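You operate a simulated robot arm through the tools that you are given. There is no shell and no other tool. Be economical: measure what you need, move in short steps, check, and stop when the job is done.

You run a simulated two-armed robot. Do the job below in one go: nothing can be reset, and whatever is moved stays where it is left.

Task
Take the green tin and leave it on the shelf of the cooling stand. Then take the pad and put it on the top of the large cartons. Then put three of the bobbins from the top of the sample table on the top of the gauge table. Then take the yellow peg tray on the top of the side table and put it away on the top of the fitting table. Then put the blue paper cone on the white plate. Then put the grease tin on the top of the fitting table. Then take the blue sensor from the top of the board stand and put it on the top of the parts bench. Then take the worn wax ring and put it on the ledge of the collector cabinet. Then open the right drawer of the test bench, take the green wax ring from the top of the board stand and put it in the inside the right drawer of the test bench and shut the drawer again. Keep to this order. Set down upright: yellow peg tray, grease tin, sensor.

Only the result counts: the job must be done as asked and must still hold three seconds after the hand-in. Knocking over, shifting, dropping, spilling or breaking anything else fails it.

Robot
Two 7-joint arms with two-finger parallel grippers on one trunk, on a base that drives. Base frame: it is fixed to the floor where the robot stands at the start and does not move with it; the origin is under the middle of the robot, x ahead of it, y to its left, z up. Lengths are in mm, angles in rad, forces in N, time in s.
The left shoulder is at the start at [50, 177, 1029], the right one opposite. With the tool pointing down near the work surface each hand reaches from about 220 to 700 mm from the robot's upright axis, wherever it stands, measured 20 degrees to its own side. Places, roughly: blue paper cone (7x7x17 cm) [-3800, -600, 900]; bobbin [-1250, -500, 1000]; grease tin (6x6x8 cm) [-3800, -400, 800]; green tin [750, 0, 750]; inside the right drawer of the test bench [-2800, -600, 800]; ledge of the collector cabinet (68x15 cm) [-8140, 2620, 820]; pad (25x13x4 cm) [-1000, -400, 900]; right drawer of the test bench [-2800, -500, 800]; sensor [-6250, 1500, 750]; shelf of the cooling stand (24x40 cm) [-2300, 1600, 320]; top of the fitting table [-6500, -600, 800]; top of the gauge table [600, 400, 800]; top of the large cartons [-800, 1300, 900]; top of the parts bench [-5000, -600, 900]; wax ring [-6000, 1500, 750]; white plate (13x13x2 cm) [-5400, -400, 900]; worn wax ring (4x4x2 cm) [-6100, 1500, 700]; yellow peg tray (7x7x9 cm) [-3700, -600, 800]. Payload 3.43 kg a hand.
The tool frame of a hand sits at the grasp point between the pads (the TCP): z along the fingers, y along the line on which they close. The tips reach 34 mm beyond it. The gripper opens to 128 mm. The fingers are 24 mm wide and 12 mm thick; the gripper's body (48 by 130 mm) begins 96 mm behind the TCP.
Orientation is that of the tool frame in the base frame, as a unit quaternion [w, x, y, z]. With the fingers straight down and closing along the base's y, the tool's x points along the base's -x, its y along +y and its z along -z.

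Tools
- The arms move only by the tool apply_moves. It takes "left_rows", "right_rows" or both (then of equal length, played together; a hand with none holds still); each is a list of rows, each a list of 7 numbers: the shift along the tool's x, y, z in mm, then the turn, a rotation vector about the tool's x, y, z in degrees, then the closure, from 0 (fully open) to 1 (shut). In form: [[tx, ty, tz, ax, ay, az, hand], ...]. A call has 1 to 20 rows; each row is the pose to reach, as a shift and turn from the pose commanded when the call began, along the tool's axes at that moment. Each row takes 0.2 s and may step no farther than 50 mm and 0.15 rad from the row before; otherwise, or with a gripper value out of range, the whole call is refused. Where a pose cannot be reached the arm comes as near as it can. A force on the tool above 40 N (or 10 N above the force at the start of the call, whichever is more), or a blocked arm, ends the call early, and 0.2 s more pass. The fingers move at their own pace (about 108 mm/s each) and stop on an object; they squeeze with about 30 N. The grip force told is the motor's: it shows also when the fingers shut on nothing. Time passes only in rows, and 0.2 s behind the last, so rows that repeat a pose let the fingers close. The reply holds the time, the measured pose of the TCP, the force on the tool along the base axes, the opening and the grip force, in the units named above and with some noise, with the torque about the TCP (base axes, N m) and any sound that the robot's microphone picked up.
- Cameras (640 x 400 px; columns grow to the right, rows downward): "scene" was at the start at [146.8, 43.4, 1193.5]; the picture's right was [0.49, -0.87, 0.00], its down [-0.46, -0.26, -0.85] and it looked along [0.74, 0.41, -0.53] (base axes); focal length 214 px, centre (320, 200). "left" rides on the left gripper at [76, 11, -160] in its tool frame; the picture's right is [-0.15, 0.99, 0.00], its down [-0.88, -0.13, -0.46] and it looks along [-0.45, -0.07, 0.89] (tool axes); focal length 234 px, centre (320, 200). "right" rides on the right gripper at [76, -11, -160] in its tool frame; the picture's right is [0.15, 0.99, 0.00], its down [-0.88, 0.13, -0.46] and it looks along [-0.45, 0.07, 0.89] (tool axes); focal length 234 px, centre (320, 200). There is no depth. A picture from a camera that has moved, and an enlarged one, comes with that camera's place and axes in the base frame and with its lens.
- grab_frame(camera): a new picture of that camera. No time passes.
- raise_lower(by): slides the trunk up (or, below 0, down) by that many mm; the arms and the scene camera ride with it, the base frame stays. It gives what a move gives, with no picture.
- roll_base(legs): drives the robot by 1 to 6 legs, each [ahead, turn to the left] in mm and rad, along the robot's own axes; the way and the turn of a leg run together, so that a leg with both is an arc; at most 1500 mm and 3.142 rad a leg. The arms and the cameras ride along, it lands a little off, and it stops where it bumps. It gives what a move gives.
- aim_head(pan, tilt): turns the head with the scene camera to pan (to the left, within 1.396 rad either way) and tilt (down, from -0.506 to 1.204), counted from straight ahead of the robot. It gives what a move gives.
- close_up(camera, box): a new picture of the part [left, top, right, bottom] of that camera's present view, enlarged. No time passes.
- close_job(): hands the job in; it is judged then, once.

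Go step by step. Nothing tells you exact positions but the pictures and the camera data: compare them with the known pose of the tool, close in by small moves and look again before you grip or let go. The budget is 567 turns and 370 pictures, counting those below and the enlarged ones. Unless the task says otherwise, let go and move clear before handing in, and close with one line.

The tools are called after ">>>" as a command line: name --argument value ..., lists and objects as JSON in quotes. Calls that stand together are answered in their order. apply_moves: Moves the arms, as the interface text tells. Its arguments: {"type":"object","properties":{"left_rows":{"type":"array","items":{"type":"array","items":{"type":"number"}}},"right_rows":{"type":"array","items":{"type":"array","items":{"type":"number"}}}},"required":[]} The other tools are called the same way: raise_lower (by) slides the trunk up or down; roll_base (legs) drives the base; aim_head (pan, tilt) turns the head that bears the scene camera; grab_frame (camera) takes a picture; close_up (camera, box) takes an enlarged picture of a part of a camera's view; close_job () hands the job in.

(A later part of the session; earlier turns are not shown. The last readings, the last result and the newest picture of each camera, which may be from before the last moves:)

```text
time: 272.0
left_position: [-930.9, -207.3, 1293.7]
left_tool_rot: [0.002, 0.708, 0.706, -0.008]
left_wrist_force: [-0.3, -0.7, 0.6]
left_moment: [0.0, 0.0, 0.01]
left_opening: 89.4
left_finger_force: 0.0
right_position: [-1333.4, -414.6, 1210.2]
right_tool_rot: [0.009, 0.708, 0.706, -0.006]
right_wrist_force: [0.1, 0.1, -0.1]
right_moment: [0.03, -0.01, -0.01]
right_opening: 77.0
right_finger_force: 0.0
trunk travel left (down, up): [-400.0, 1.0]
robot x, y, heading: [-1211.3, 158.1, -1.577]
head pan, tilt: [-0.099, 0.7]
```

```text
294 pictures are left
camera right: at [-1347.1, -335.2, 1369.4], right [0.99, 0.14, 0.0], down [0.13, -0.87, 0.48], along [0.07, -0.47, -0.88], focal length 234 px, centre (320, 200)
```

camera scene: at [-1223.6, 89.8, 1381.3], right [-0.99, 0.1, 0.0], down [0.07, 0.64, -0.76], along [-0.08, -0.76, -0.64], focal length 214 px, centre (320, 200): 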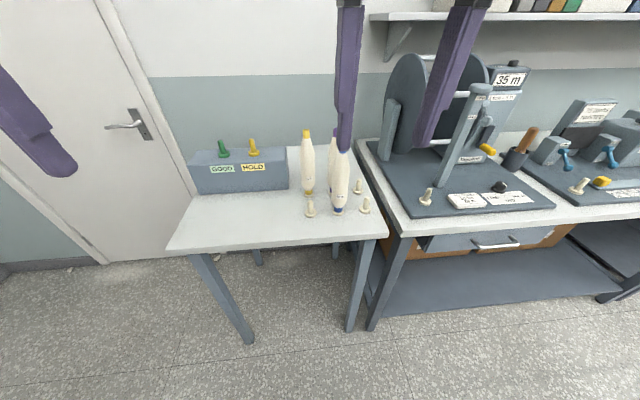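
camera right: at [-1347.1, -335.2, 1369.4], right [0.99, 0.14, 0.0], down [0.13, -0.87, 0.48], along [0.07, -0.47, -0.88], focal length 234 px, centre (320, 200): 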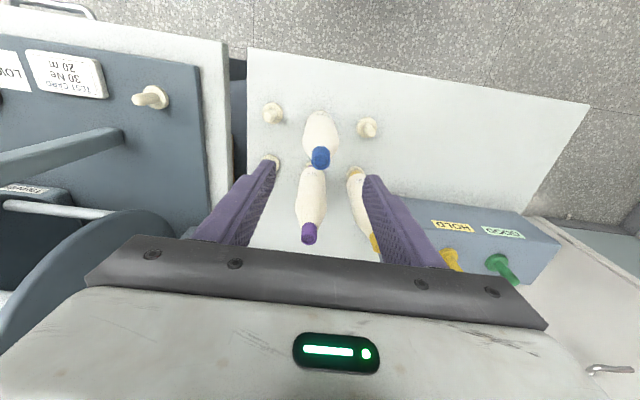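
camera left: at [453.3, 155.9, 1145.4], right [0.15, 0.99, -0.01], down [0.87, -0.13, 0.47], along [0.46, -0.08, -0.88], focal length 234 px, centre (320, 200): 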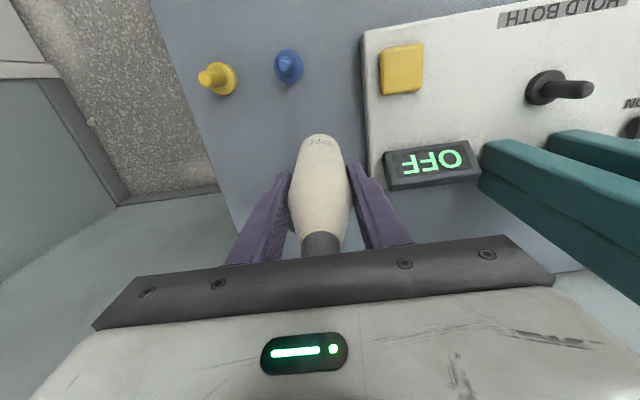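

Aligned to within a few mm. Lower, grip and lift.

>>> apply_moves --right_rows '[[6, -3, 35, 0, 1.2, 0, 0.4], [6, -3, 75, 0, 1.2, 0, 0.4], [6, -3, 115, 0, 1.2, 0, 0.4], [6, -3, 153, 0, 1.2, 0, 0.4], [6, -3, 153, 0, 1.2, 0, 0.7], [6, -3, 153, 0, 1.2, 0, 1], [6, -3, 153, 0, 1.2, 0, 1], [6, -3, 153, 0, 1.2, 0, 1], [6, -3, 135, 0, 1.2, 0, 1], [6, -3, 100, 0, 1.2, 0, 1], [6, -3, 60, 0, 1.2, 0, 1], [6, -3, 20, 0, 1.2, 0, 1], [6, -3, -10, 0, 1.2, 0, 1], [50, -3, -30, 0, 1.2, 0, 1], [95, -3, -45, 0, 1.2, 0, 1], [140, 5, -60, 0, 1.2, 0, 1], [185, 10, -75, 0, 1.2, 0, 1]]'

>>> grab_frame --camera "scene"

```text
time: 275.6
left_position: [-929.8, -206.7, 1293.3]
left_tool_rot: [0.003, 0.707, 0.707, -0.009]
left_wrist_force: [0.5, 0.8, 0.4]
left_moment: [-0.04, 0.01, -0.02]
left_opening: 89.8
left_finger_force: 0.0
right_position: [-1324.1, -224.7, 1280.9]
right_tool_rot: [0.003, 0.708, 0.706, 0.001]
right_wrist_force: [-0.5, 0.2, -1.0]
right_moment: [0.01, -0.02, 0.02]
right_opening: 47.2
right_finger_force: 30.1
trunk travel left (down, up): [-400.0, 1.0]
robot x, y, heading: [-1211.6, 160.3, -1.573]
head pan, tilt: [-0.099, 0.7]
```

```text
293 pictures are left
camera scene: at [-1223.8, 6.3, 1381.4], right [-0.99, 0.1, 0.0], down [0.07, 0.64, -0.77], along [-0.08, -0.76, -0.64], focal length 214 px, centre (320, 200)
```

scene: 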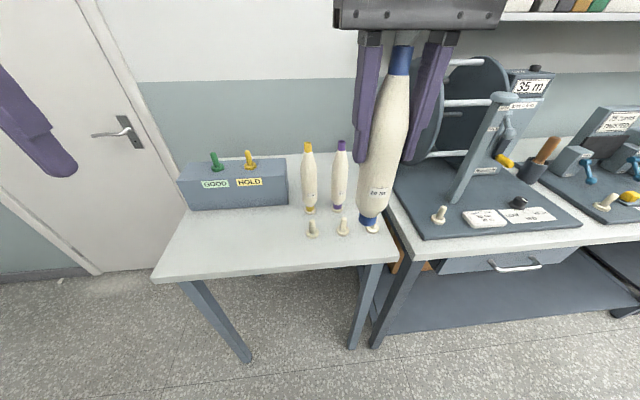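

Blue bobbin held. Off to the gauge table again, this time to the free front spot around [378, 75].

>>> roll_base --legs '[[-200, 0], [0, 1.256], [1150, 0], [0, 0.727]]'

>>> raise_lower --by -150

>>> aim_head --pan -0.3 --tilt 0.8

>>> grab_frame --camera "scene"

```text
time: 287.7
left_position: [103.3, 395.6, 1292.8]
left_tool_rot: [0.007, -0.199, 0.98, -0.003]
left_wrist_force: [-0.9, 0.0, 0.7]
left_moment: [0.0, -0.02, -0.01]
left_opening: 89.8
left_finger_force: 0.0
right_position: [273.8, 41.4, 1281.0]
right_tool_rot: [0.001, -0.198, 0.98, 0.003]
right_wrist_force: [-0.4, -0.4, -0.7]
right_moment: [-0.03, 0.02, 0.02]
right_opening: 47.0
right_finger_force: 30.0
trunk travel left (down, up): [-400.0, 1.0]
robot x, y, heading: [-127.0, -9.2, 0.394]
head pan, tilt: [-0.099, 0.7]
```

```text
time: 289.5
left_position: [104.4, 394.4, 1143.6]
left_tool_rot: [0.007, -0.199, 0.98, -0.002]
left_wrist_force: [0.6, -0.4, -0.6]
left_moment: [0.01, 0.01, -0.01]
left_opening: 89.6
left_finger_force: 0.1
right_position: [273.8, 40.7, 1130.6]
right_tool_rot: [0.001, -0.198, 0.98, 0.002]
right_wrist_force: [-0.4, -0.2, -0.6]
right_moment: [0.0, -0.01, 0.03]
right_opening: 47.1
right_finger_force: 30.0
trunk travel left (down, up): [-250.0, 151.0]
robot x, y, heading: [-125.6, -10.7, 0.396]
head pan, tilt: [-0.099, 0.7]
```

```text
time: 290.2
left_position: [104.2, 395.1, 1143.4]
left_tool_rot: [0.007, -0.198, 0.98, -0.004]
left_wrist_force: [0.8, -0.5, 0.4]
left_moment: [-0.01, -0.02, 0.0]
left_opening: 89.8
left_finger_force: 0.0
right_position: [275.3, 40.1, 1130.9]
right_tool_rot: [0.0, -0.198, 0.98, 0.003]
right_wrist_force: [0.3, 0.1, -1.8]
right_moment: [-0.02, 0.01, 0.0]
right_opening: 47.1
right_finger_force: 29.6
trunk travel left (down, up): [-250.0, 151.0]
robot x, y, heading: [-127.7, -7.3, 0.395]
head pan, tilt: [-0.3, 0.799]
```

```text
292 pictures are left
camera scene: at [18.7, 26.0, 1223.1], right [0.1, -1.0, 0.0], down [-0.71, -0.07, -0.7], along [0.69, 0.07, -0.72], focal length 214 px, centre (320, 200)
```

scene: 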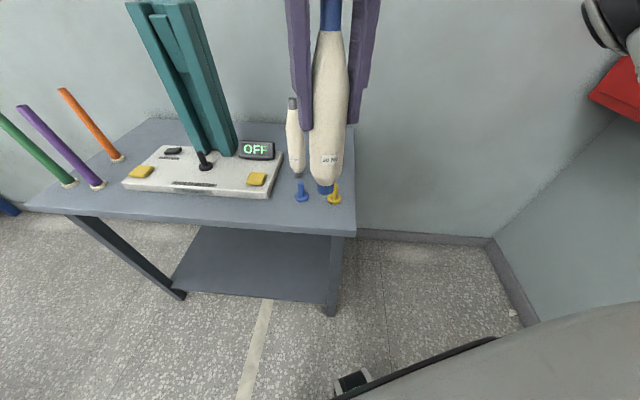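

Edge at x≈331, pegs confirmed. Moving to [377,73] and lowering.

>>> apply_moves --right_rows '[[-36, -3, 10, 0, 0, 0, 1], [-72, -6, 20, 0, 0, 0, 1], [-107, -9, 40, 0, 0, 0, 1], [-107, -9, 80, 0, 0, 0, 1], [-107, -9, 120, 0, 0, 0, 1], [-107, -9, 140, 0, 0, 0, 1]]'

>>> close_up --camera "scene" --box '[230, 80, 400, 250]'

>>> grab_frame --camera "right"

```text
time: 291.6
left_position: [103.1, 394.6, 1144.0]
left_tool_rot: [0.008, -0.199, 0.98, -0.002]
left_wrist_force: [-0.2, 0.4, -0.1]
left_moment: [0.0, 0.02, 0.0]
left_opening: 89.5
left_finger_force: 0.1
right_position: [377.8, 74.2, 990.9]
right_tool_rot: [0.001, -0.197, 0.98, 0.003]
right_wrist_force: [0.4, -0.2, -1.2]
right_moment: [-0.01, 0.01, 0.02]
right_opening: 47.2
right_finger_force: 30.2
trunk travel left (down, up): [-250.0, 151.0]
robot x, y, heading: [-123.2, -6.6, 0.395]
head pan, tilt: [-0.3, 0.799]
```

```text
2.35 times, centred on (315, 165) of scene
camera zoom: at [18.9, 25.9, 1223.1], right [0.1, -1.0, 0.0], down [-0.71, -0.07, -0.7], along [0.69, 0.07, -0.72], focal length 505 px, centre (332, 282)
```

zoom: 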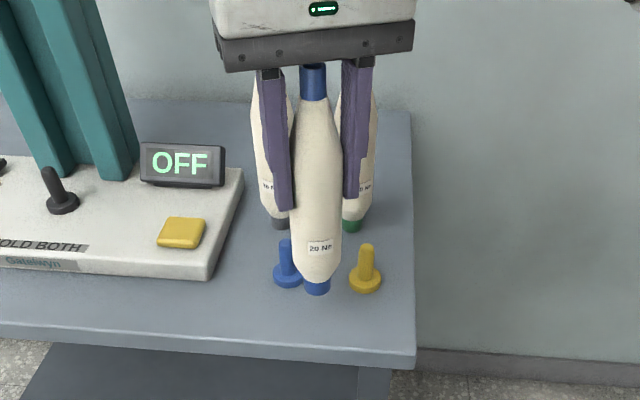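

```text
290 pictures are left
camera right: at [311.2, 32.7, 1151.8], right [-0.52, 0.86, 0.01], down [0.76, 0.46, 0.46], along [0.39, 0.24, -0.89], focal length 234 px, centre (320, 200)
```

right: 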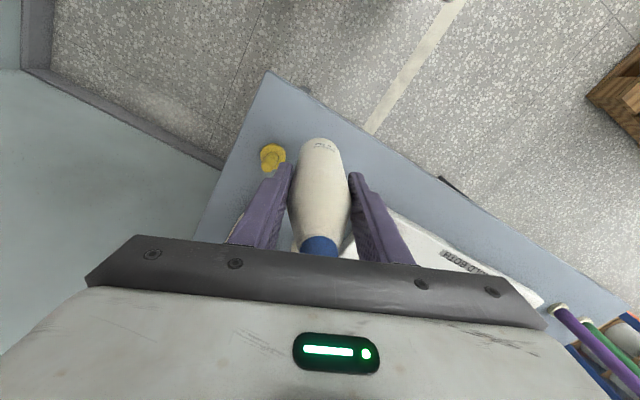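

Clear of both pegs. Lowering to contact.

>>> apply_moves --right_rows '[[0, 0, 20, 0, 0, 0, 1], [0, 0, 32, 0, 0, 0, 1], [0, 0, 37, 0, 0, 0, 1], [0, 0, 40, 0, 0, 0, 1], [0, 0, 42, 0, 0, 0, 1], [0, 0, 44, 0, 0, 0, 1], [0, 0, 46, 0, 0, 0, 1], [0, 0, 48, 0, 0, 0, 1], [0, 0, 50, 0, 0, 0, 1]]'

```text
time: 293.6
left_position: [101.7, 394.6, 1144.8]
left_tool_rot: [0.009, -0.198, 0.98, -0.002]
left_wrist_force: [-0.6, 0.1, 0.6]
left_moment: [0.02, -0.02, -0.01]
left_opening: 89.6
left_finger_force: 0.0
right_position: [375.0, 73.4, 946.5]
right_tool_rot: [0.003, -0.196, 0.981, 0.004]
right_wrist_force: [-0.1, -3.9, 32.4]
right_moment: [-0.82, 0.11, 0.03]
right_opening: 47.0
right_finger_force: 30.2
trunk travel left (down, up): [-250.0, 151.0]
robot x, y, heading: [-124.8, -7.7, 0.398]
head pan, tilt: [-0.3, 0.799]
```

>>> apply_moves --right_rows '[[0, 0, -3, 0, 0, 0, 1], [0, 0, -4, 0, 0, 0, 1], [0, 0, -4, 0, 0, 0, 0.6], [0, 0, -4, 0, 0, 0, 0.52], [0, 0, -4, 0, 0, 0, 0.45], [0, 0, -4, 0, 0, 0, 0.42], [0, 0, -20, 0, 0, 0, 0.42], [0, 0, -60, 0, 0, 0, 0.42], [0, 0, -105, 0, 0, 0, 0.42], [0, 0, -150, 0, 0, 0, 0.42], [0, 0, -190, 0, 0, 0, 0.42]]'

>>> close_up --camera "scene" --box '[210, 60, 400, 250]'

```text
time: 296.0
left_position: [103.0, 395.0, 1143.6]
left_tool_rot: [0.008, -0.199, 0.98, -0.004]
left_wrist_force: [0.0, -0.5, -1.0]
left_moment: [0.02, -0.01, -0.01]
left_opening: 89.6
left_finger_force: 0.1
right_position: [375.8, 72.4, 1130.0]
right_tool_rot: [-0.001, -0.197, 0.98, 0.003]
right_wrist_force: [-0.6, 0.9, 0.1]
right_moment: [0.0, -0.03, 0.04]
right_opening: 74.4
right_finger_force: 0.1
trunk travel left (down, up): [-250.0, 151.0]
robot x, y, heading: [-126.5, -5.1, 0.394]
head pan, tilt: [-0.3, 0.799]
```

```text
2.11 times, centred on (305, 155) of scene
camera zoom: at [18.1, 26.0, 1223.1], right [0.1, -1.0, 0.0], down [-0.71, -0.07, -0.7], along [0.69, 0.07, -0.72], focal length 452 px, centre (352, 295)
```

zoom: 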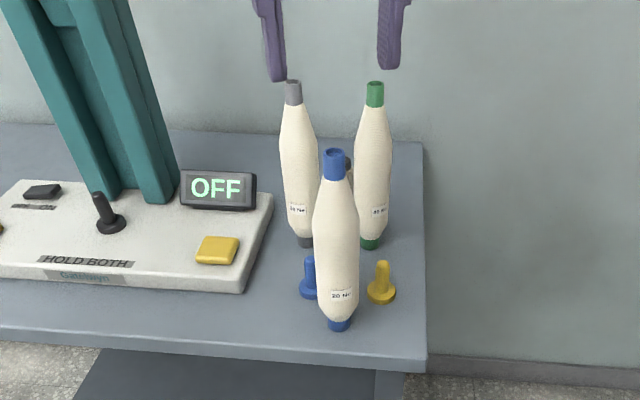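

All three bobbins stand on the gauge table. Next the yellow peg tray at about [-3700, -600]; I drive west along the aisle.

>>> roll_base --legs '[[-150, 0], [0, 2.45], [1500, 0], [0, 0.297], [1400, 0]]'

>>> aim_head --pan 0.8 --tilt 0.4

>>> grab_frame --camera "scene"

```text
time: 317.7
left_position: [-3465.2, 55.1, 1142.7]
left_tool_rot: [-0.004, 1.0, 0.005, -0.007]
left_wrist_force: [-0.4, -0.6, 0.4]
left_moment: [0.03, -0.01, -0.01]
left_opening: 89.8
left_finger_force: 0.0
right_position: [-3596.5, 457.0, 1129.5]
right_tool_rot: [0.002, 1.0, 0.004, -0.001]
right_wrist_force: [-0.2, -0.5, -0.1]
right_moment: [0.01, 0.0, 0.0]
right_opening: 74.1
right_finger_force: 0.0
trunk travel left (down, up): [-250.0, 151.0]
robot x, y, heading: [-3101.5, 343.1, -3.134]
head pan, tilt: [-0.3, 0.799]
```

```text
time: 319.1
left_position: [-3465.3, 56.3, 1142.9]
left_tool_rot: [-0.003, 1.0, 0.005, -0.006]
left_wrist_force: [-0.1, 0.0, -0.1]
left_moment: [0.02, 0.0, 0.04]
left_opening: 89.5
left_finger_force: 0.0
right_position: [-3596.8, 456.0, 1129.8]
right_tool_rot: [0.003, 1.0, 0.004, -0.001]
right_wrist_force: [-0.8, 0.5, -0.1]
right_moment: [-0.02, 0.02, -0.03]
right_opening: 74.2
right_finger_force: 0.0
trunk travel left (down, up): [-250.0, 151.0]
robot x, y, heading: [-3102.7, 341.2, -3.137]
head pan, tilt: [0.799, 0.4]
```

```text
288 pictures are left
camera scene: at [-3236.5, 274.5, 1258.1], right [-0.72, 0.69, 0.0], down [0.27, 0.28, -0.92], along [-0.64, -0.66, -0.39], focal length 214 px, centre (320, 200)
```

scene: 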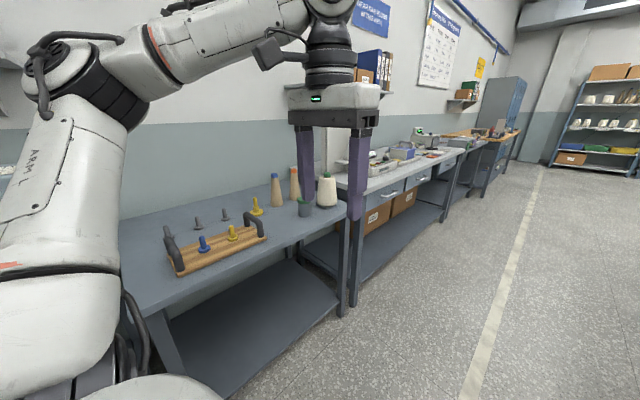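

I see the side table with cones, pots and a wooden tray. I go in front and face it.

>>> roll_base --legs '[[580, 0], [0, 1.566]]'

>>> aim_head --pan 0.0 --tilt 0.5

>>> grab_frame --camera "scene"

>>> close_up --camera "scene" --box '[200, 120, 440, 260]'

```text
time: 326.1
left_position: [-3396.8, -30.2, 1143.5]
left_tool_rot: [0.003, 0.711, 0.703, -0.008]
left_wrist_force: [0.1, -0.6, -0.4]
left_moment: [0.04, -0.01, -0.02]
left_opening: 89.5
left_finger_force: 0.0
right_position: [-3799.1, -153.9, 1130.3]
right_tool_rot: [0.003, 0.712, 0.703, 0.002]
right_wrist_force: [0.2, -0.1, -0.8]
right_moment: [0.02, 0.0, 0.01]
right_opening: 73.7
right_finger_force: 0.1
trunk travel left (down, up): [-250.0, 151.0]
robot x, y, heading: [-3675.5, 342.3, -1.582]
head pan, tilt: [0.799, 0.4]
```

```text
time: 327.3
left_position: [-3397.1, -32.1, 1143.1]
left_tool_rot: [0.002, 0.711, 0.703, -0.008]
left_wrist_force: [-0.2, -0.6, 0.0]
left_moment: [-0.02, -0.02, 0.0]
left_opening: 89.6
left_finger_force: 0.0
right_position: [-3799.6, -153.7, 1129.2]
right_tool_rot: [0.003, 0.711, 0.703, 0.001]
right_wrist_force: [-0.3, -0.9, 0.1]
right_moment: [0.03, -0.01, 0.0]
right_opening: 74.3
right_finger_force: 0.0
trunk travel left (down, up): [-250.0, 151.0]
robot x, y, heading: [-3677.5, 338.4, -1.583]
head pan, tilt: [0.0, 0.499]
```

```text
287 pictures are left
camera scene: at [-3678.9, 177.8, 1249.0], right [-1.0, 0.01, 0.0], down [0.01, 0.48, -0.88], along [-0.01, -0.88, -0.48], focal length 214 px, centre (320, 200)
```

scene: 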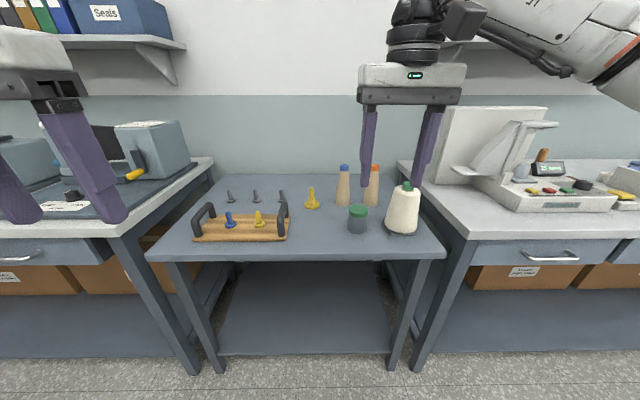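

```text
2.67 times, centred on (320, 190) of scene
camera zoom: at [-3678.9, 177.8, 1249.0], right [-1.0, 0.01, 0.0], down [0.01, 0.48, -0.88], along [-0.01, -0.88, -0.48], focal length 572 px, centre (320, 227)
```

zoom: 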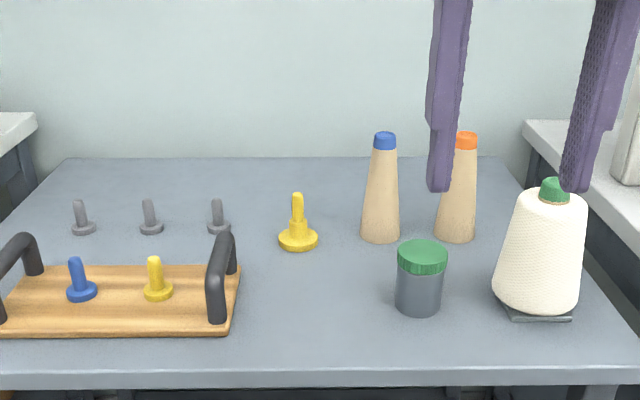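

I take the yellow piece on a dish at [-3654,-590] for the peg tray, the gray pot with green lid for the grease tin, and the blue-topped cone beside. I go closer for the left hand and check.

>>> roll_base --legs '[[0, -0.459], [330, 0], [0, 0.47]]'

>>> aim_head --pan 0.25 --tilt 0.7

>>> grab_frame --camera "scene"

>>> grab_frame --camera "left"

```text
time: 332.1
left_position: [-3543.0, -321.5, 1143.6]
left_tool_rot: [0.003, 0.709, 0.706, -0.007]
left_wrist_force: [-0.6, -0.7, -0.1]
left_moment: [0.02, 0.06, -0.02]
left_opening: 89.6
left_finger_force: 0.0
right_position: [-3946.1, -446.0, 1129.4]
right_tool_rot: [0.003, 0.709, 0.705, 0.002]
right_wrist_force: [-0.4, -0.7, -0.9]
right_moment: [0.02, -0.01, 0.0]
right_opening: 74.3
right_finger_force: 0.1
trunk travel left (down, up): [-250.0, 151.0]
robot x, y, heading: [-3824.1, 49.2, -1.578]
head pan, tilt: [0.0, 0.499]
```

```text
time: 332.9
left_position: [-3543.3, -322.5, 1142.9]
left_tool_rot: [0.002, 0.708, 0.706, -0.007]
left_wrist_force: [0.3, 0.7, -0.6]
left_moment: [-0.02, 0.04, -0.03]
left_opening: 89.3
left_finger_force: 0.2
right_position: [-3945.1, -446.2, 1130.0]
right_tool_rot: [0.002, 0.708, 0.706, 0.001]
right_wrist_force: [0.6, 0.1, -0.4]
right_moment: [0.0, -0.01, 0.01]
right_opening: 74.1
right_finger_force: 0.2
trunk travel left (down, up): [-250.0, 151.0]
robot x, y, heading: [-3823.9, 48.1, -1.577]
head pan, tilt: [0.25, 0.7]
```

```text
285 pictures are left
camera scene: at [-3806.8, -105.5, 1231.3], right [-0.97, -0.24, 0.0], down [-0.15, 0.62, -0.77], along [0.18, -0.74, -0.64], focal length 214 px, centre (320, 200)
```

scene: 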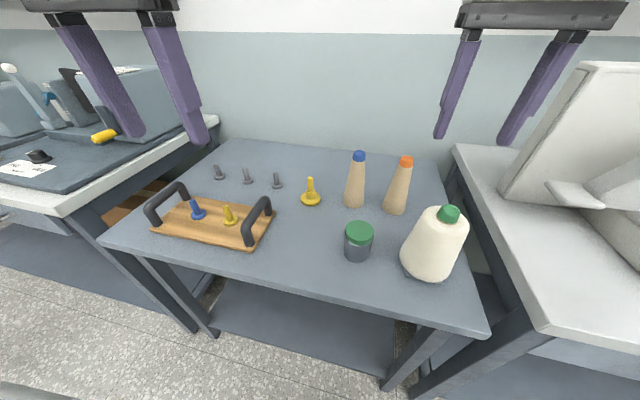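

```text
284 pictures are left
camera left: at [-3529.8, -244.3, 1301.9], right [0.99, -0.15, -0.01], down [-0.13, -0.87, 0.47], along [-0.07, -0.46, -0.88], focal length 234 px, centre (320, 200)
```

left: 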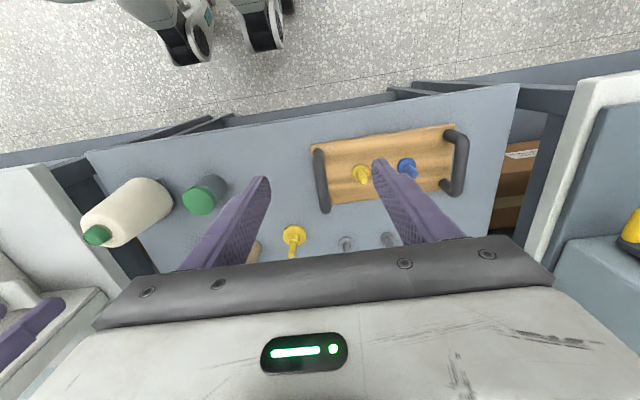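

>>> close_up --camera "scene" --box '[280, 160, 340, 220]'

```text
6.67 times, centred on (310, 190) of scene
camera zoom: at [-3806.8, -105.5, 1231.3], right [-0.97, -0.24, 0.0], down [-0.15, 0.62, -0.77], along [0.18, -0.74, -0.64], focal length 1430 px, centre (387, 267)
```

zoom: 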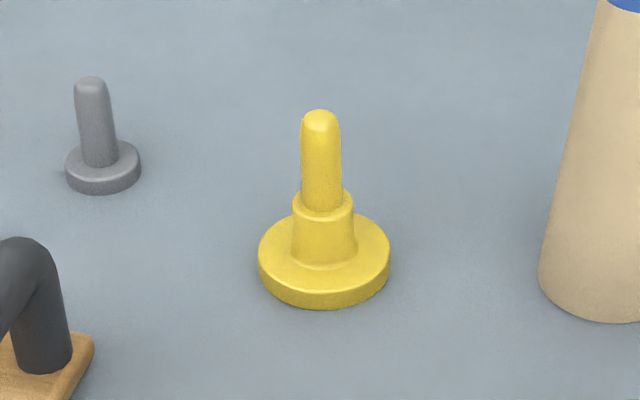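

The tray is clear: a dish with a collar and peg. I bring the left hand over it.

>>> apply_moves --left_rows '[[-35, -14, 15, 0, 0, 0, 0.4], [-70, -28, 30, 0, 0, 0, 0.4], [-105, -42, 45, 0, 0, 0, 0.4], [-140, -56, 65, 0, 0, 0, 0.4], [-175, -70, 90, 0, 0, 0, 0.4], [-210, -84, 115, 0, 0, 0, 0.4], [-245, -98, 140, 0, 0, 0, 0.4], [-278, -110, 160, 0, 0, 0, 0.4]]'

>>> grab_frame --camera "left"

```text
time: 334.7
left_position: [-3597.6, -510.5, 978.1]
left_tool_rot: [0.003, 0.708, 0.706, -0.009]
left_wrist_force: [-0.6, -0.8, -0.3]
left_moment: [-0.01, 0.01, 0.01]
left_opening: 76.8
left_finger_force: 0.0
left hand out of reach, approached as far as the arm can: row 5, 6, 7, 8
right_position: [-3945.9, -446.8, 1129.5]
right_tool_rot: [0.003, 0.709, 0.705, 0.001]
right_wrist_force: [0.2, -0.6, 0.8]
right_moment: [0.02, -0.03, 0.0]
right_opening: 73.9
right_finger_force: 0.1
trunk travel left (down, up): [-250.0, 151.0]
robot x, y, heading: [-3823.5, 48.1, -1.578]
head pan, tilt: [0.25, 0.7]
```

```text
282 pictures are left
camera left: at [-3582.9, -432.2, 1136.7], right [0.99, -0.15, -0.01], down [-0.13, -0.87, 0.47], along [-0.08, -0.46, -0.88], focal length 234 px, centre (320, 200)
```

left: 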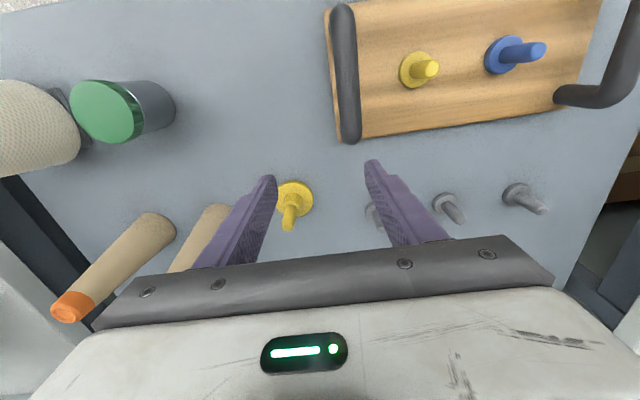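

I need more reach: drive 70 mm nearer.

>>> roll_base --legs '[[70, 0]]'

>>> apply_moves --left_rows '[[0, -25, 5, 0, 0, 0, 0.4], [-10, -50, 10, 0, 0, 0, 0.4]]'

>>> grab_frame --camera "left"

```text
time: 335.7
left_position: [-3597.7, -579.0, 978.6]
left_tool_rot: [0.002, 0.708, 0.706, -0.009]
left_wrist_force: [0.2, -0.2, 0.2]
left_moment: [0.0, 0.0, -0.02]
left_opening: 76.9
left_finger_force: 0.0
right_position: [-3947.6, -516.5, 1129.8]
right_tool_rot: [0.002, 0.709, 0.705, 0.002]
right_wrist_force: [-0.4, 0.0, 0.7]
right_moment: [0.05, -0.01, 0.01]
right_opening: 74.2
right_finger_force: 0.1
trunk travel left (down, up): [-250.0, 151.0]
robot x, y, heading: [-3824.7, -22.8, -1.58]
head pan, tilt: [0.25, 0.7]
```

```text
time: 336.3
left_position: [-3625.6, -559.3, 967.5]
left_tool_rot: [0.002, 0.708, 0.706, -0.012]
left_wrist_force: [0.5, 0.7, -0.6]
left_moment: [0.01, -0.02, -0.01]
left_opening: 76.6
left_finger_force: 0.1
left hand out of reach, approached as far as the arm can: row 1, 2
right_position: [-3946.7, -515.6, 1130.1]
right_tool_rot: [0.002, 0.709, 0.705, 0.002]
right_wrist_force: [0.0, 0.7, -0.1]
right_moment: [0.02, -0.02, 0.01]
right_opening: 74.1
right_finger_force: 0.0
trunk travel left (down, up): [-250.0, 151.0]
robot x, y, heading: [-3827.7, -21.8, -1.578]
head pan, tilt: [0.25, 0.7]
```

```text
281 pictures are left
camera left: at [-3611.1, -482.5, 1125.2], right [0.99, -0.15, -0.01], down [-0.13, -0.87, 0.47], along [-0.08, -0.47, -0.88], focal length 234 px, centre (320, 200)
```

left: 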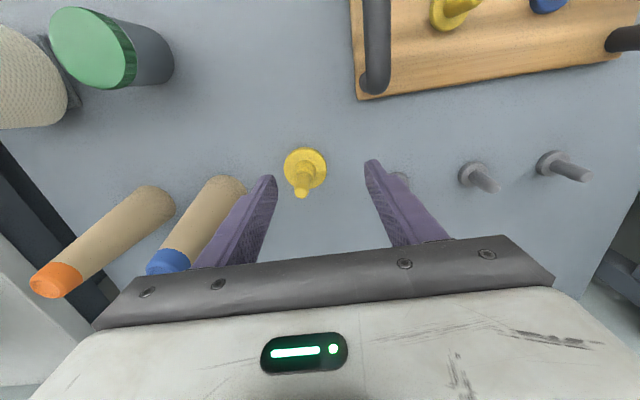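

>>> aim_head --pan 0.9 --tilt 0.3

>>> grab_frame --camera "scene"

>>> aim_head --pan -0.9 --tilt 0.3

>>> grab_frame --camera "scene"

```text
time: 337.3
left_position: [-3626.6, -560.2, 966.1]
left_tool_rot: [0.003, 0.708, 0.706, -0.01]
left_wrist_force: [-0.1, -0.1, -0.5]
left_moment: [0.0, -0.01, 0.03]
left_opening: 76.7
left_finger_force: 0.0
right_position: [-3946.5, -515.2, 1129.6]
right_tool_rot: [0.003, 0.709, 0.705, 0.001]
right_wrist_force: [0.7, -0.5, 0.3]
right_moment: [0.02, -0.04, 0.0]
right_opening: 73.9
right_finger_force: 0.1
trunk travel left (down, up): [-250.0, 151.0]
robot x, y, heading: [-3824.6, -19.7, -1.58]
head pan, tilt: [0.901, 0.3]
```

```text
280 pictures are left
camera scene: at [-3755.0, -150.7, 1267.4], right [-0.63, -0.78, 0.0], down [-0.23, 0.19, -0.96], along [0.74, -0.6, -0.3], focal length 214 px, centre (320, 200)
```

scene: 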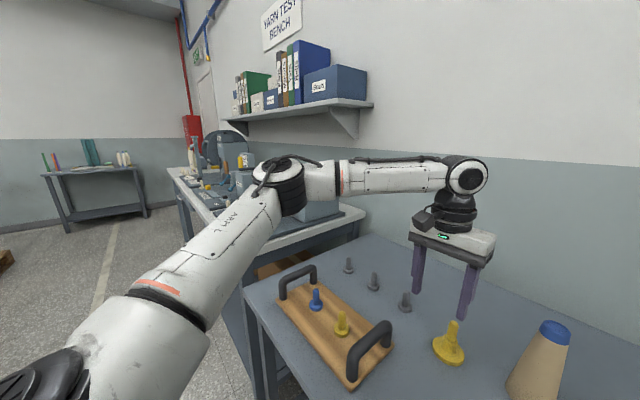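

```text
time: 339.1
left_position: [-3626.3, -560.5, 967.1]
left_tool_rot: [0.003, 0.708, 0.706, -0.011]
left_wrist_force: [-0.1, 0.3, 0.3]
left_moment: [-0.02, 0.08, 0.0]
left_opening: 76.8
left_finger_force: 0.1
right_position: [-3947.3, -515.5, 1130.5]
right_tool_rot: [0.002, 0.709, 0.705, 0.001]
right_wrist_force: [0.4, 0.4, 0.7]
right_moment: [0.01, 0.02, 0.02]
right_opening: 74.2
right_finger_force: 0.0
trunk travel left (down, up): [-250.0, 151.0]
robot x, y, heading: [-3825.4, -20.5, -1.575]
head pan, tilt: [-0.901, 0.3]
```

```text
279 pictures are left
camera scene: at [-3901.2, -149.6, 1267.4], right [-0.62, 0.79, 0.0], down [0.23, 0.18, -0.96], along [-0.75, -0.59, -0.3], focal length 214 px, centre (320, 200)
```

scene: 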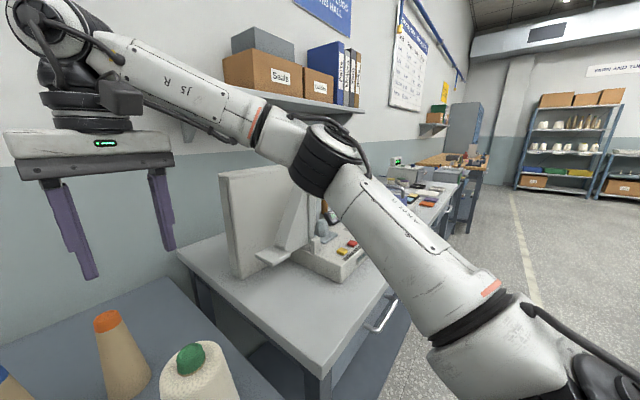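

The left arm's wrist may be at a limit; the tray is round so I try a different yaw.

>>> apply_moves --left_rows '[[0, 0, 0, 0, 0, 8, 0.4], [0, 0, 0, 0, 0, 16, 0.4], [0, 0, 0, 0, 0, 24, 0.4]]'

```text
time: 339.9
left_position: [-3624.4, -559.7, 966.7]
left_tool_rot: [0.005, 0.84, 0.542, -0.009]
left_wrist_force: [-0.5, 0.1, 0.3]
left_moment: [0.0, 0.04, 0.02]
left_opening: 76.9
left_finger_force: 0.1
right_position: [-3946.7, -515.6, 1130.8]
right_tool_rot: [0.002, 0.709, 0.705, 0.002]
right_wrist_force: [-0.3, -0.5, -1.0]
right_moment: [0.02, 0.01, 0.0]
right_opening: 74.3
right_finger_force: 0.1
trunk travel left (down, up): [-250.0, 151.0]
robot x, y, heading: [-3823.7, -22.8, -1.58]
head pan, tilt: [-0.901, 0.3]
```

>>> apply_moves --left_rows '[[-17, -4, 0, 0, 0, 0, 0.4], [-34, -8, 0, 0, 0, 0, 0.4], [-51, -11, 0, 0, 0, 0, 0.4]]'

```text
time: 340.7
left_position: [-3625.8, -560.3, 967.2]
left_tool_rot: [0.005, 0.84, 0.542, -0.009]
left_wrist_force: [-0.7, -0.6, 0.9]
left_moment: [0.0, 0.02, 0.01]
left_opening: 76.6
left_finger_force: 0.1
left hand out of reach, approached as far as the arm can: row 1, 2, 3
right_position: [-3947.3, -516.0, 1130.2]
right_tool_rot: [0.003, 0.709, 0.705, 0.001]
right_wrist_force: [-0.5, 0.4, -0.2]
right_moment: [0.0, 0.02, -0.01]
right_opening: 74.2
right_finger_force: 0.0
trunk travel left (down, up): [-250.0, 151.0]
robot x, y, heading: [-3824.6, -21.0, -1.578]
head pan, tilt: [-0.901, 0.3]
```

The left arm's posture limits it, so I'll use the right hand for the pieces. I lift the left hand, back off, and re-stand so the right hand faces the tray.

>>> apply_moves --left_rows '[[0, 0, -45, 0, 0, -8, 0.4], [0, 0, -90, 0, 0, -16, 0.4], [0, 0, -130, 0, 0, -24, 0.4], [0, 0, -165, 0, 0, -24, 0.3]]'

>>> roll_base --legs '[[-350, 0]]'

>>> apply_moves --left_rows '[[40, 10, 0, 0, 0, 0, 0.3], [80, 25, 0, 0, 0, 0, 0.3], [120, 40, 0, 0, 0, 0, 0.3], [150, 75, 0, 0, 0, 0, 0.3], [160, 115, 0, 0, 0, 0, 0.2], [160, 160, 0, 0, 0, 0, 0.1], [160, 205, 0, 0, 0, 0, 0], [160, 250, 0, 0, 0, 0, 0]]' --right_rows '[[20, 0, 0, 0, 0, 0, 0.3], [40, 0, 0, 0, 0, 0, 0.3], [60, 0, 0, 0, 0, 0, 0.3], [80, 0, 0, 0, 0, 0, 0.3], [100, 0, 0, 0, 0, 0, 0.3], [120, 0, 0, 0, 0, 0, 0.3], [120, 0, 0, 0, 0, 0, 0.3], [120, 0, 0, 0, 0, 0, 0.3]]'

```text
time: 341.7
left_position: [-3599.6, -527.3, 1110.1]
left_tool_rot: [0.003, 0.708, 0.706, -0.008]
left_wrist_force: [-0.1, -0.1, 1.0]
left_moment: [0.09, 0.01, -0.04]
left_opening: 89.9
left_finger_force: 0.2
left hand out of reach, approached as far as the arm can: row 1, 2, 3, 4
right_position: [-3946.5, -515.4, 1129.8]
right_tool_rot: [0.002, 0.709, 0.706, 0.001]
right_wrist_force: [0.5, -0.2, -0.2]
right_moment: [0.03, -0.04, -0.01]
right_opening: 73.9
right_finger_force: 0.0
trunk travel left (down, up): [-250.0, 151.0]
robot x, y, heading: [-3825.0, -20.6, -1.578]
head pan, tilt: [-0.901, 0.3]
```

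```text
time: 344.0
left_position: [-3597.2, -178.9, 1110.3]
left_tool_rot: [0.003, 0.709, 0.706, -0.009]
left_wrist_force: [-0.3, 0.4, -0.2]
left_moment: [0.01, 0.0, 0.01]
left_opening: 89.6
left_finger_force: 0.0
right_position: [-3944.4, -167.8, 1129.9]
right_tool_rot: [0.002, 0.709, 0.705, 0.001]
right_wrist_force: [-0.1, -0.9, 0.1]
right_moment: [-0.04, 0.0, 0.01]
right_opening: 73.9
right_finger_force: 0.1
trunk travel left (down, up): [-250.0, 151.0]
robot x, y, heading: [-3820.7, 327.9, -1.579]
head pan, tilt: [-0.901, 0.3]
```

```text
time: 345.8
left_position: [-3346.9, -19.4, 1105.2]
left_tool_rot: [0.002, 0.709, 0.705, -0.01]
left_wrist_force: [-0.4, 0.3, -0.3]
left_moment: [-0.02, -0.02, -0.01]
left_opening: 127.8
left_finger_force: 0.1
right_position: [-3943.9, -47.6, 1130.7]
right_tool_rot: [0.003, 0.71, 0.704, 0.001]
right_wrist_force: [-0.3, 0.4, -0.1]
right_moment: [0.01, 0.01, 0.03]
right_opening: 89.6
right_finger_force: 0.0
trunk travel left (down, up): [-250.0, 151.0]
robot x, y, heading: [-3823.4, 327.2, -1.577]
head pan, tilt: [-0.901, 0.3]
```

>>> roll_base --legs '[[0, 0.8], [450, 0], [0, -0.8]]'

>>> aim_head --pan -0.25 --tilt 0.7

>>> grab_frame --camera "scene"

>>> grab_frame --camera "right"

```text
time: 352.7
left_position: [-3028.9, -336.4, 1104.8]
left_tool_rot: [0.004, 0.709, 0.705, -0.009]
left_wrist_force: [-0.1, 0.2, -0.1]
left_moment: [0.02, 0.0, 0.01]
left_opening: 128.1
left_finger_force: 0.0
right_position: [-3625.9, -364.2, 1128.6]
right_tool_rot: [0.003, 0.709, 0.705, 0.001]
right_wrist_force: [-1.2, 0.2, -0.7]
right_moment: [0.0, -0.03, 0.02]
right_opening: 89.6
right_finger_force: 0.1
trunk travel left (down, up): [-250.0, 151.0]
robot x, y, heading: [-3500.9, 7.6, -1.586]
head pan, tilt: [-0.901, 0.3]
```

```text
time: 353.7
left_position: [-3028.7, -336.9, 1105.3]
left_tool_rot: [0.002, 0.709, 0.705, -0.01]
left_wrist_force: [0.1, 0.5, -0.8]
left_moment: [-0.02, 0.0, 0.01]
left_opening: 128.0
left_finger_force: 0.0
right_position: [-3625.8, -364.3, 1129.3]
right_tool_rot: [0.002, 0.71, 0.705, 0.001]
right_wrist_force: [-0.5, -0.2, -0.2]
right_moment: [0.01, 0.02, -0.01]
right_opening: 89.5
right_finger_force: 0.0
trunk travel left (down, up): [-250.0, 151.0]
robot x, y, heading: [-3502.9, 10.1, -1.579]
head pan, tilt: [-0.25, 0.7]
```

```text
278 pictures are left
camera scene: at [-3528.5, -143.1, 1231.3], right [-0.97, 0.26, 0.0], down [0.16, 0.62, -0.77], along [-0.2, -0.74, -0.64], focal length 214 px, centre (320, 200)
```

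scene: 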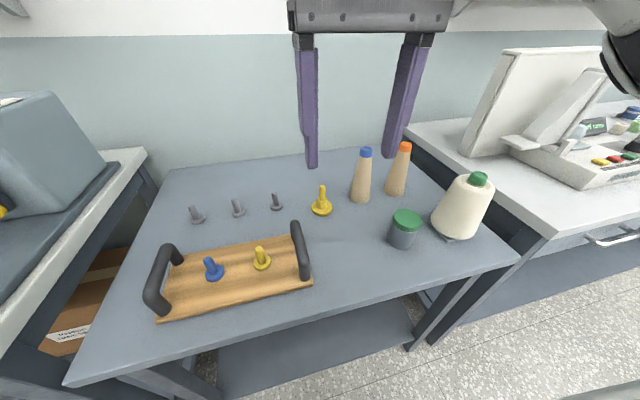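

```text
277 pictures are left
camera right: at [-3638.2, -288.3, 1290.5], right [0.99, 0.14, 0.0], down [0.12, -0.88, 0.46], along [0.07, -0.45, -0.89], focal length 234 px, centre (320, 200)
```

right: 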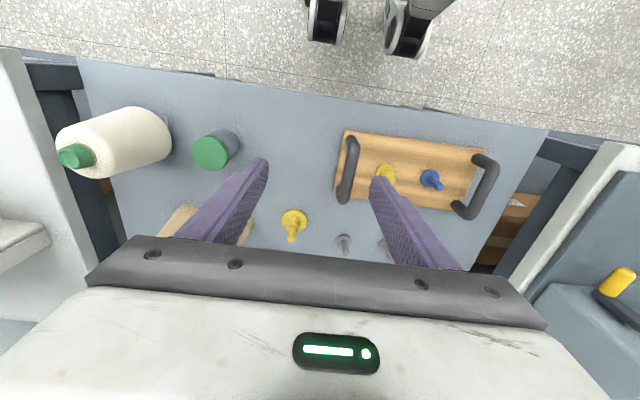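

Both views agree: tray at [-3655, -602]. Moving the right hand above.

>>> apply_moves --right_rows '[[-35, -4, 15, 0, 0, 0, 0.4], [-70, -8, 35, 0, 0, 0, 0.4], [-105, -12, 60, 0, 0, 0, 0.4], [-140, -16, 85, 0, 0, 0, 0.4], [-175, -20, 110, 0, 0, 0, 0.4], [-210, -24, 140, 0, 0, 0, 0.4], [-238, -27, 169, 0, 0, 0, 0.4]]'

>>> grab_frame --camera "right"

```text
time: 355.3
left_position: [-3028.8, -337.4, 1105.3]
left_tool_rot: [0.002, 0.71, 0.705, -0.01]
left_wrist_force: [0.7, 0.5, -0.4]
left_moment: [-0.01, 0.02, -0.01]
left_opening: 128.2
left_finger_force: 0.1
right_position: [-3653.6, -602.6, 960.5]
right_tool_rot: [0.001, 0.709, 0.705, 0.001]
right_wrist_force: [0.8, 0.2, 0.3]
right_moment: [0.01, -0.02, 0.02]
right_opening: 76.8
right_finger_force: 0.0
trunk travel left (down, up): [-250.0, 151.0]
robot x, y, heading: [-3506.6, 7.2, -1.578]
head pan, tilt: [-0.25, 0.7]
```

```text
276 pictures are left
camera right: at [-3665.9, -526.4, 1121.8], right [0.99, 0.14, 0.0], down [0.12, -0.88, 0.46], along [0.07, -0.45, -0.89], focal length 234 px, centre (320, 200)
```

right: 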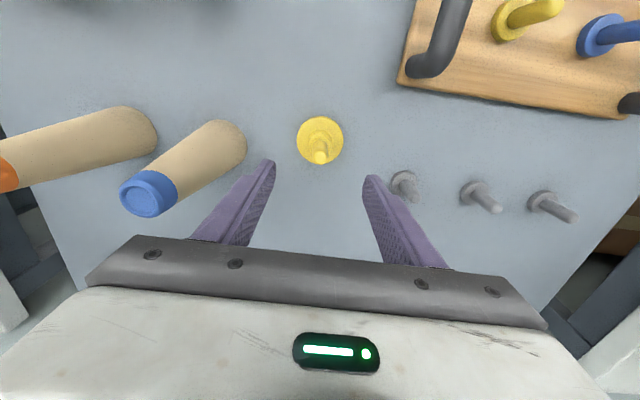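

Slightly adjust (7 mm), lower to the collar and grip.

>>> apply_moves --right_rows '[[7, 0, 30, 0, 0, 0, 0.4], [7, 0, 65, 0, 0, 0, 0.4], [7, 0, 95, 0, 0, 0, 0.4], [7, 0, 109, 0, 0, 0, 0.4], [7, 0, 109, 0, 0, 0, 0.7], [7, 0, 109, 0, 0, 0, 1], [7, 0, 109, 0, 0, 0, 1], [7, 0, 109, 0, 0, 0, 1], [7, 0, 109, 0, 0, 0, 1]]'

>>> close_up --camera "scene" --box '[240, 80, 420, 240]'

```text
time: 357.3
left_position: [-3029.1, -336.1, 1104.8]
left_tool_rot: [0.002, 0.709, 0.705, -0.01]
left_wrist_force: [0.1, 0.3, 0.4]
left_moment: [-0.01, 0.03, 0.04]
left_opening: 128.0
left_finger_force: 0.1
right_position: [-3653.6, -595.4, 852.0]
right_tool_rot: [0.003, 0.71, 0.705, 0.001]
right_wrist_force: [-0.6, -0.2, -0.3]
right_moment: [0.04, 0.07, -0.01]
right_opening: 26.5
right_finger_force: 30.2
trunk travel left (down, up): [-250.0, 151.0]
robot x, y, heading: [-3505.1, 8.8, -1.58]
head pan, tilt: [-0.25, 0.7]
```

```text
2.50 times, centred on (330, 160) of scene
camera zoom: at [-3528.4, -143.1, 1231.3], right [-0.97, 0.26, 0.0], down [0.16, 0.62, -0.76], along [-0.2, -0.74, -0.64], focal length 536 px, centre (295, 300)
```

zoom: 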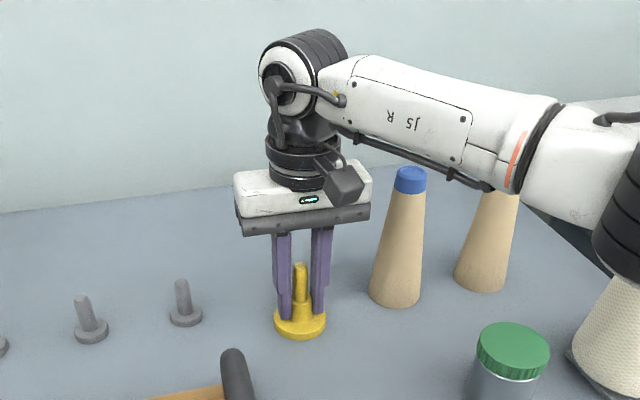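

Gripped on the collar. I lift straight up and draw back.

>>> apply_moves --right_rows '[[0, 0, -20, 0, 0, 0, 1], [0, 0, -60, 0, 0, 0, 1], [0, 0, -105, 0, 0, 0, 1], [0, 0, -150, 0, 0, 0, 1], [0, 0, -195, 0, 0, 0, 1], [0, 0, -240, 0, 0, 0, 1], [40, 5, -260, 0, 0, 0, 1], [85, 10, -275, 0, 0, 0, 1], [130, 15, -280, 0, 0, 0, 1], [175, 20, -280, 0, 0, 0, 1], [220, 20, -280, 0, 0, 0, 1]]'

>>> grab_frame --camera "scene"

```text
time: 359.7
left_position: [-3030.5, -336.6, 1105.3]
left_tool_rot: [0.003, 0.709, 0.705, -0.01]
left_wrist_force: [-0.6, 0.3, 0.6]
left_moment: [0.0, 0.02, -0.01]
left_opening: 128.1
left_finger_force: 0.1
right_position: [-3634.2, -375.1, 1131.2]
right_tool_rot: [0.002, 0.71, 0.704, 0.002]
right_wrist_force: [0.8, -0.3, -1.3]
right_moment: [-0.04, 0.0, -0.01]
right_opening: 26.8
right_finger_force: 30.6
right hand out of reach, approached as far as the arm can: row 6
trunk travel left (down, up): [-250.0, 151.0]
robot x, y, heading: [-3505.6, 12.5, -1.581]
head pan, tilt: [-0.25, 0.7]
```

```text
274 pictures are left
camera scene: at [-3528.7, -142.8, 1231.4], right [-0.97, 0.26, 0.0], down [0.16, 0.62, -0.77], along [-0.2, -0.74, -0.64], focal length 214 px, centre (320, 200)
```

scene: 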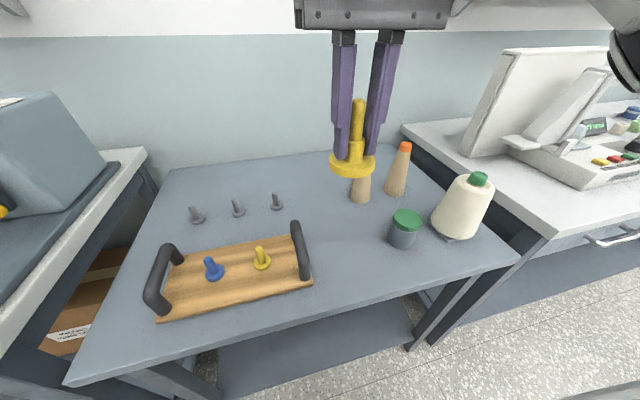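

Now to the fitting table in the west.

>>> roll_base --legs '[[-340, 0], [0, -1.56], [1500, 0], [1150, 0]]'

>>> aim_head --pan 0.7 --tilt 0.4

>>> grab_frame --camera "scene"

```text
time: 378.2
left_position: [-6483.0, -203.8, 1104.2]
left_tool_rot: [-0.006, 1.0, 0.02, -0.008]
left_wrist_force: [-0.7, -0.5, 0.0]
left_moment: [0.03, 0.0, -0.01]
left_opening: 128.0
left_finger_force: 0.0
right_position: [-6551.4, 399.0, 1130.9]
right_tool_rot: [0.003, 1.0, 0.02, -0.001]
right_wrist_force: [-0.1, 0.0, -0.9]
right_moment: [0.01, 0.01, 0.06]
right_opening: 26.3
right_finger_force: 30.5
trunk travel left (down, up): [-250.0, 151.0]
robot x, y, heading: [-6157.6, 287.4, -3.104]
head pan, tilt: [-0.25, 0.7]
```

```text
time: 379.4
left_position: [-6482.3, -203.7, 1105.5]
left_tool_rot: [-0.005, 1.0, 0.02, -0.009]
left_wrist_force: [-0.4, 0.2, 0.7]
left_moment: [0.03, 0.03, 0.03]
left_opening: 127.8
left_finger_force: 0.1
right_position: [-6551.1, 397.9, 1131.2]
right_tool_rot: [0.002, 1.0, 0.02, 0.0]
right_wrist_force: [0.7, -0.4, -0.8]
right_moment: [0.01, 0.0, -0.01]
right_opening: 26.6
right_finger_force: 30.5
trunk travel left (down, up): [-250.0, 151.0]
robot x, y, heading: [-6160.5, 283.5, -3.109]
head pan, tilt: [0.7, 0.4]
```

```text
273 pictures are left
camera scene: at [-6299.5, 222.0, 1258.1], right [-0.67, 0.74, 0.0], down [0.29, 0.26, -0.92], along [-0.68, -0.62, -0.39], focal length 214 px, centre (320, 200)
```

scene: 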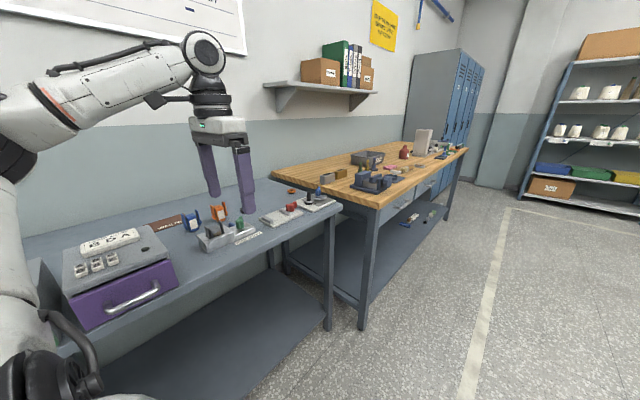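

The gray table here spans x ≈ -6000..-7100 around [-6500,-500], the fitting table. I face it.

>>> roll_base --legs '[[250, 0], [0, 1.54]]'

>>> aim_head --pan 0.0 --tilt 0.5

>>> grab_frame --camera "scene"

```text
time: 385.0
left_position: [-5923.5, -58.6, 1103.6]
left_tool_rot: [0.002, 0.702, 0.712, -0.01]
left_wrist_force: [-0.2, 0.3, -0.8]
left_moment: [0.0, -0.03, 0.01]
left_opening: 127.7
left_finger_force: 0.1
right_position: [-6528.0, -109.8, 1131.4]
right_tool_rot: [0.003, 0.703, 0.711, 0.002]
right_wrist_force: [-0.5, -0.2, -0.8]
right_moment: [0.03, 0.0, 0.03]
right_opening: 26.7
right_finger_force: 29.8
trunk travel left (down, up): [-250.0, 151.0]
robot x, y, heading: [-6405.2, 276.7, -1.561]
head pan, tilt: [0.7, 0.4]
```

```text
time: 386.1
left_position: [-5923.6, -59.1, 1104.9]
left_tool_rot: [0.003, 0.702, 0.712, -0.01]
left_wrist_force: [-0.4, 0.8, -0.2]
left_moment: [0.0, -0.05, -0.01]
left_opening: 127.8
left_finger_force: 0.0
right_position: [-6527.6, -108.9, 1131.6]
right_tool_rot: [0.002, 0.703, 0.712, 0.002]
right_wrist_force: [0.7, 0.5, -0.5]
right_moment: [0.03, 0.02, -0.04]
right_opening: 26.5
right_finger_force: 30.5
trunk travel left (down, up): [-250.0, 151.0]
robot x, y, heading: [-6404.3, 275.8, -1.561]
head pan, tilt: [0.0, 0.499]
```

```text
272 pictures are left
camera scene: at [-6405.5, 116.5, 1249.0], right [-1.0, -0.01, 0.0], down [-0.01, 0.48, -0.88], along [0.01, -0.88, -0.48], focal length 214 px, centre (320, 200)
```

scene: 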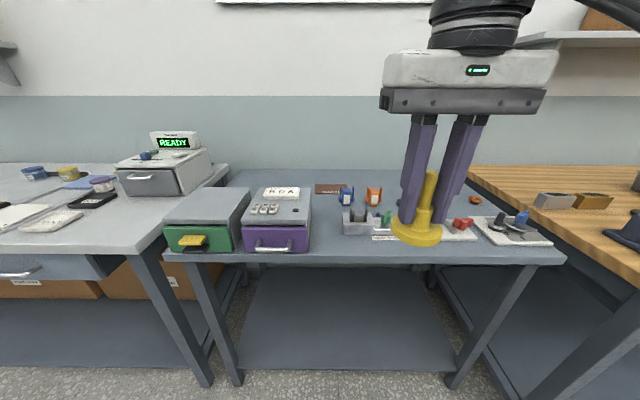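

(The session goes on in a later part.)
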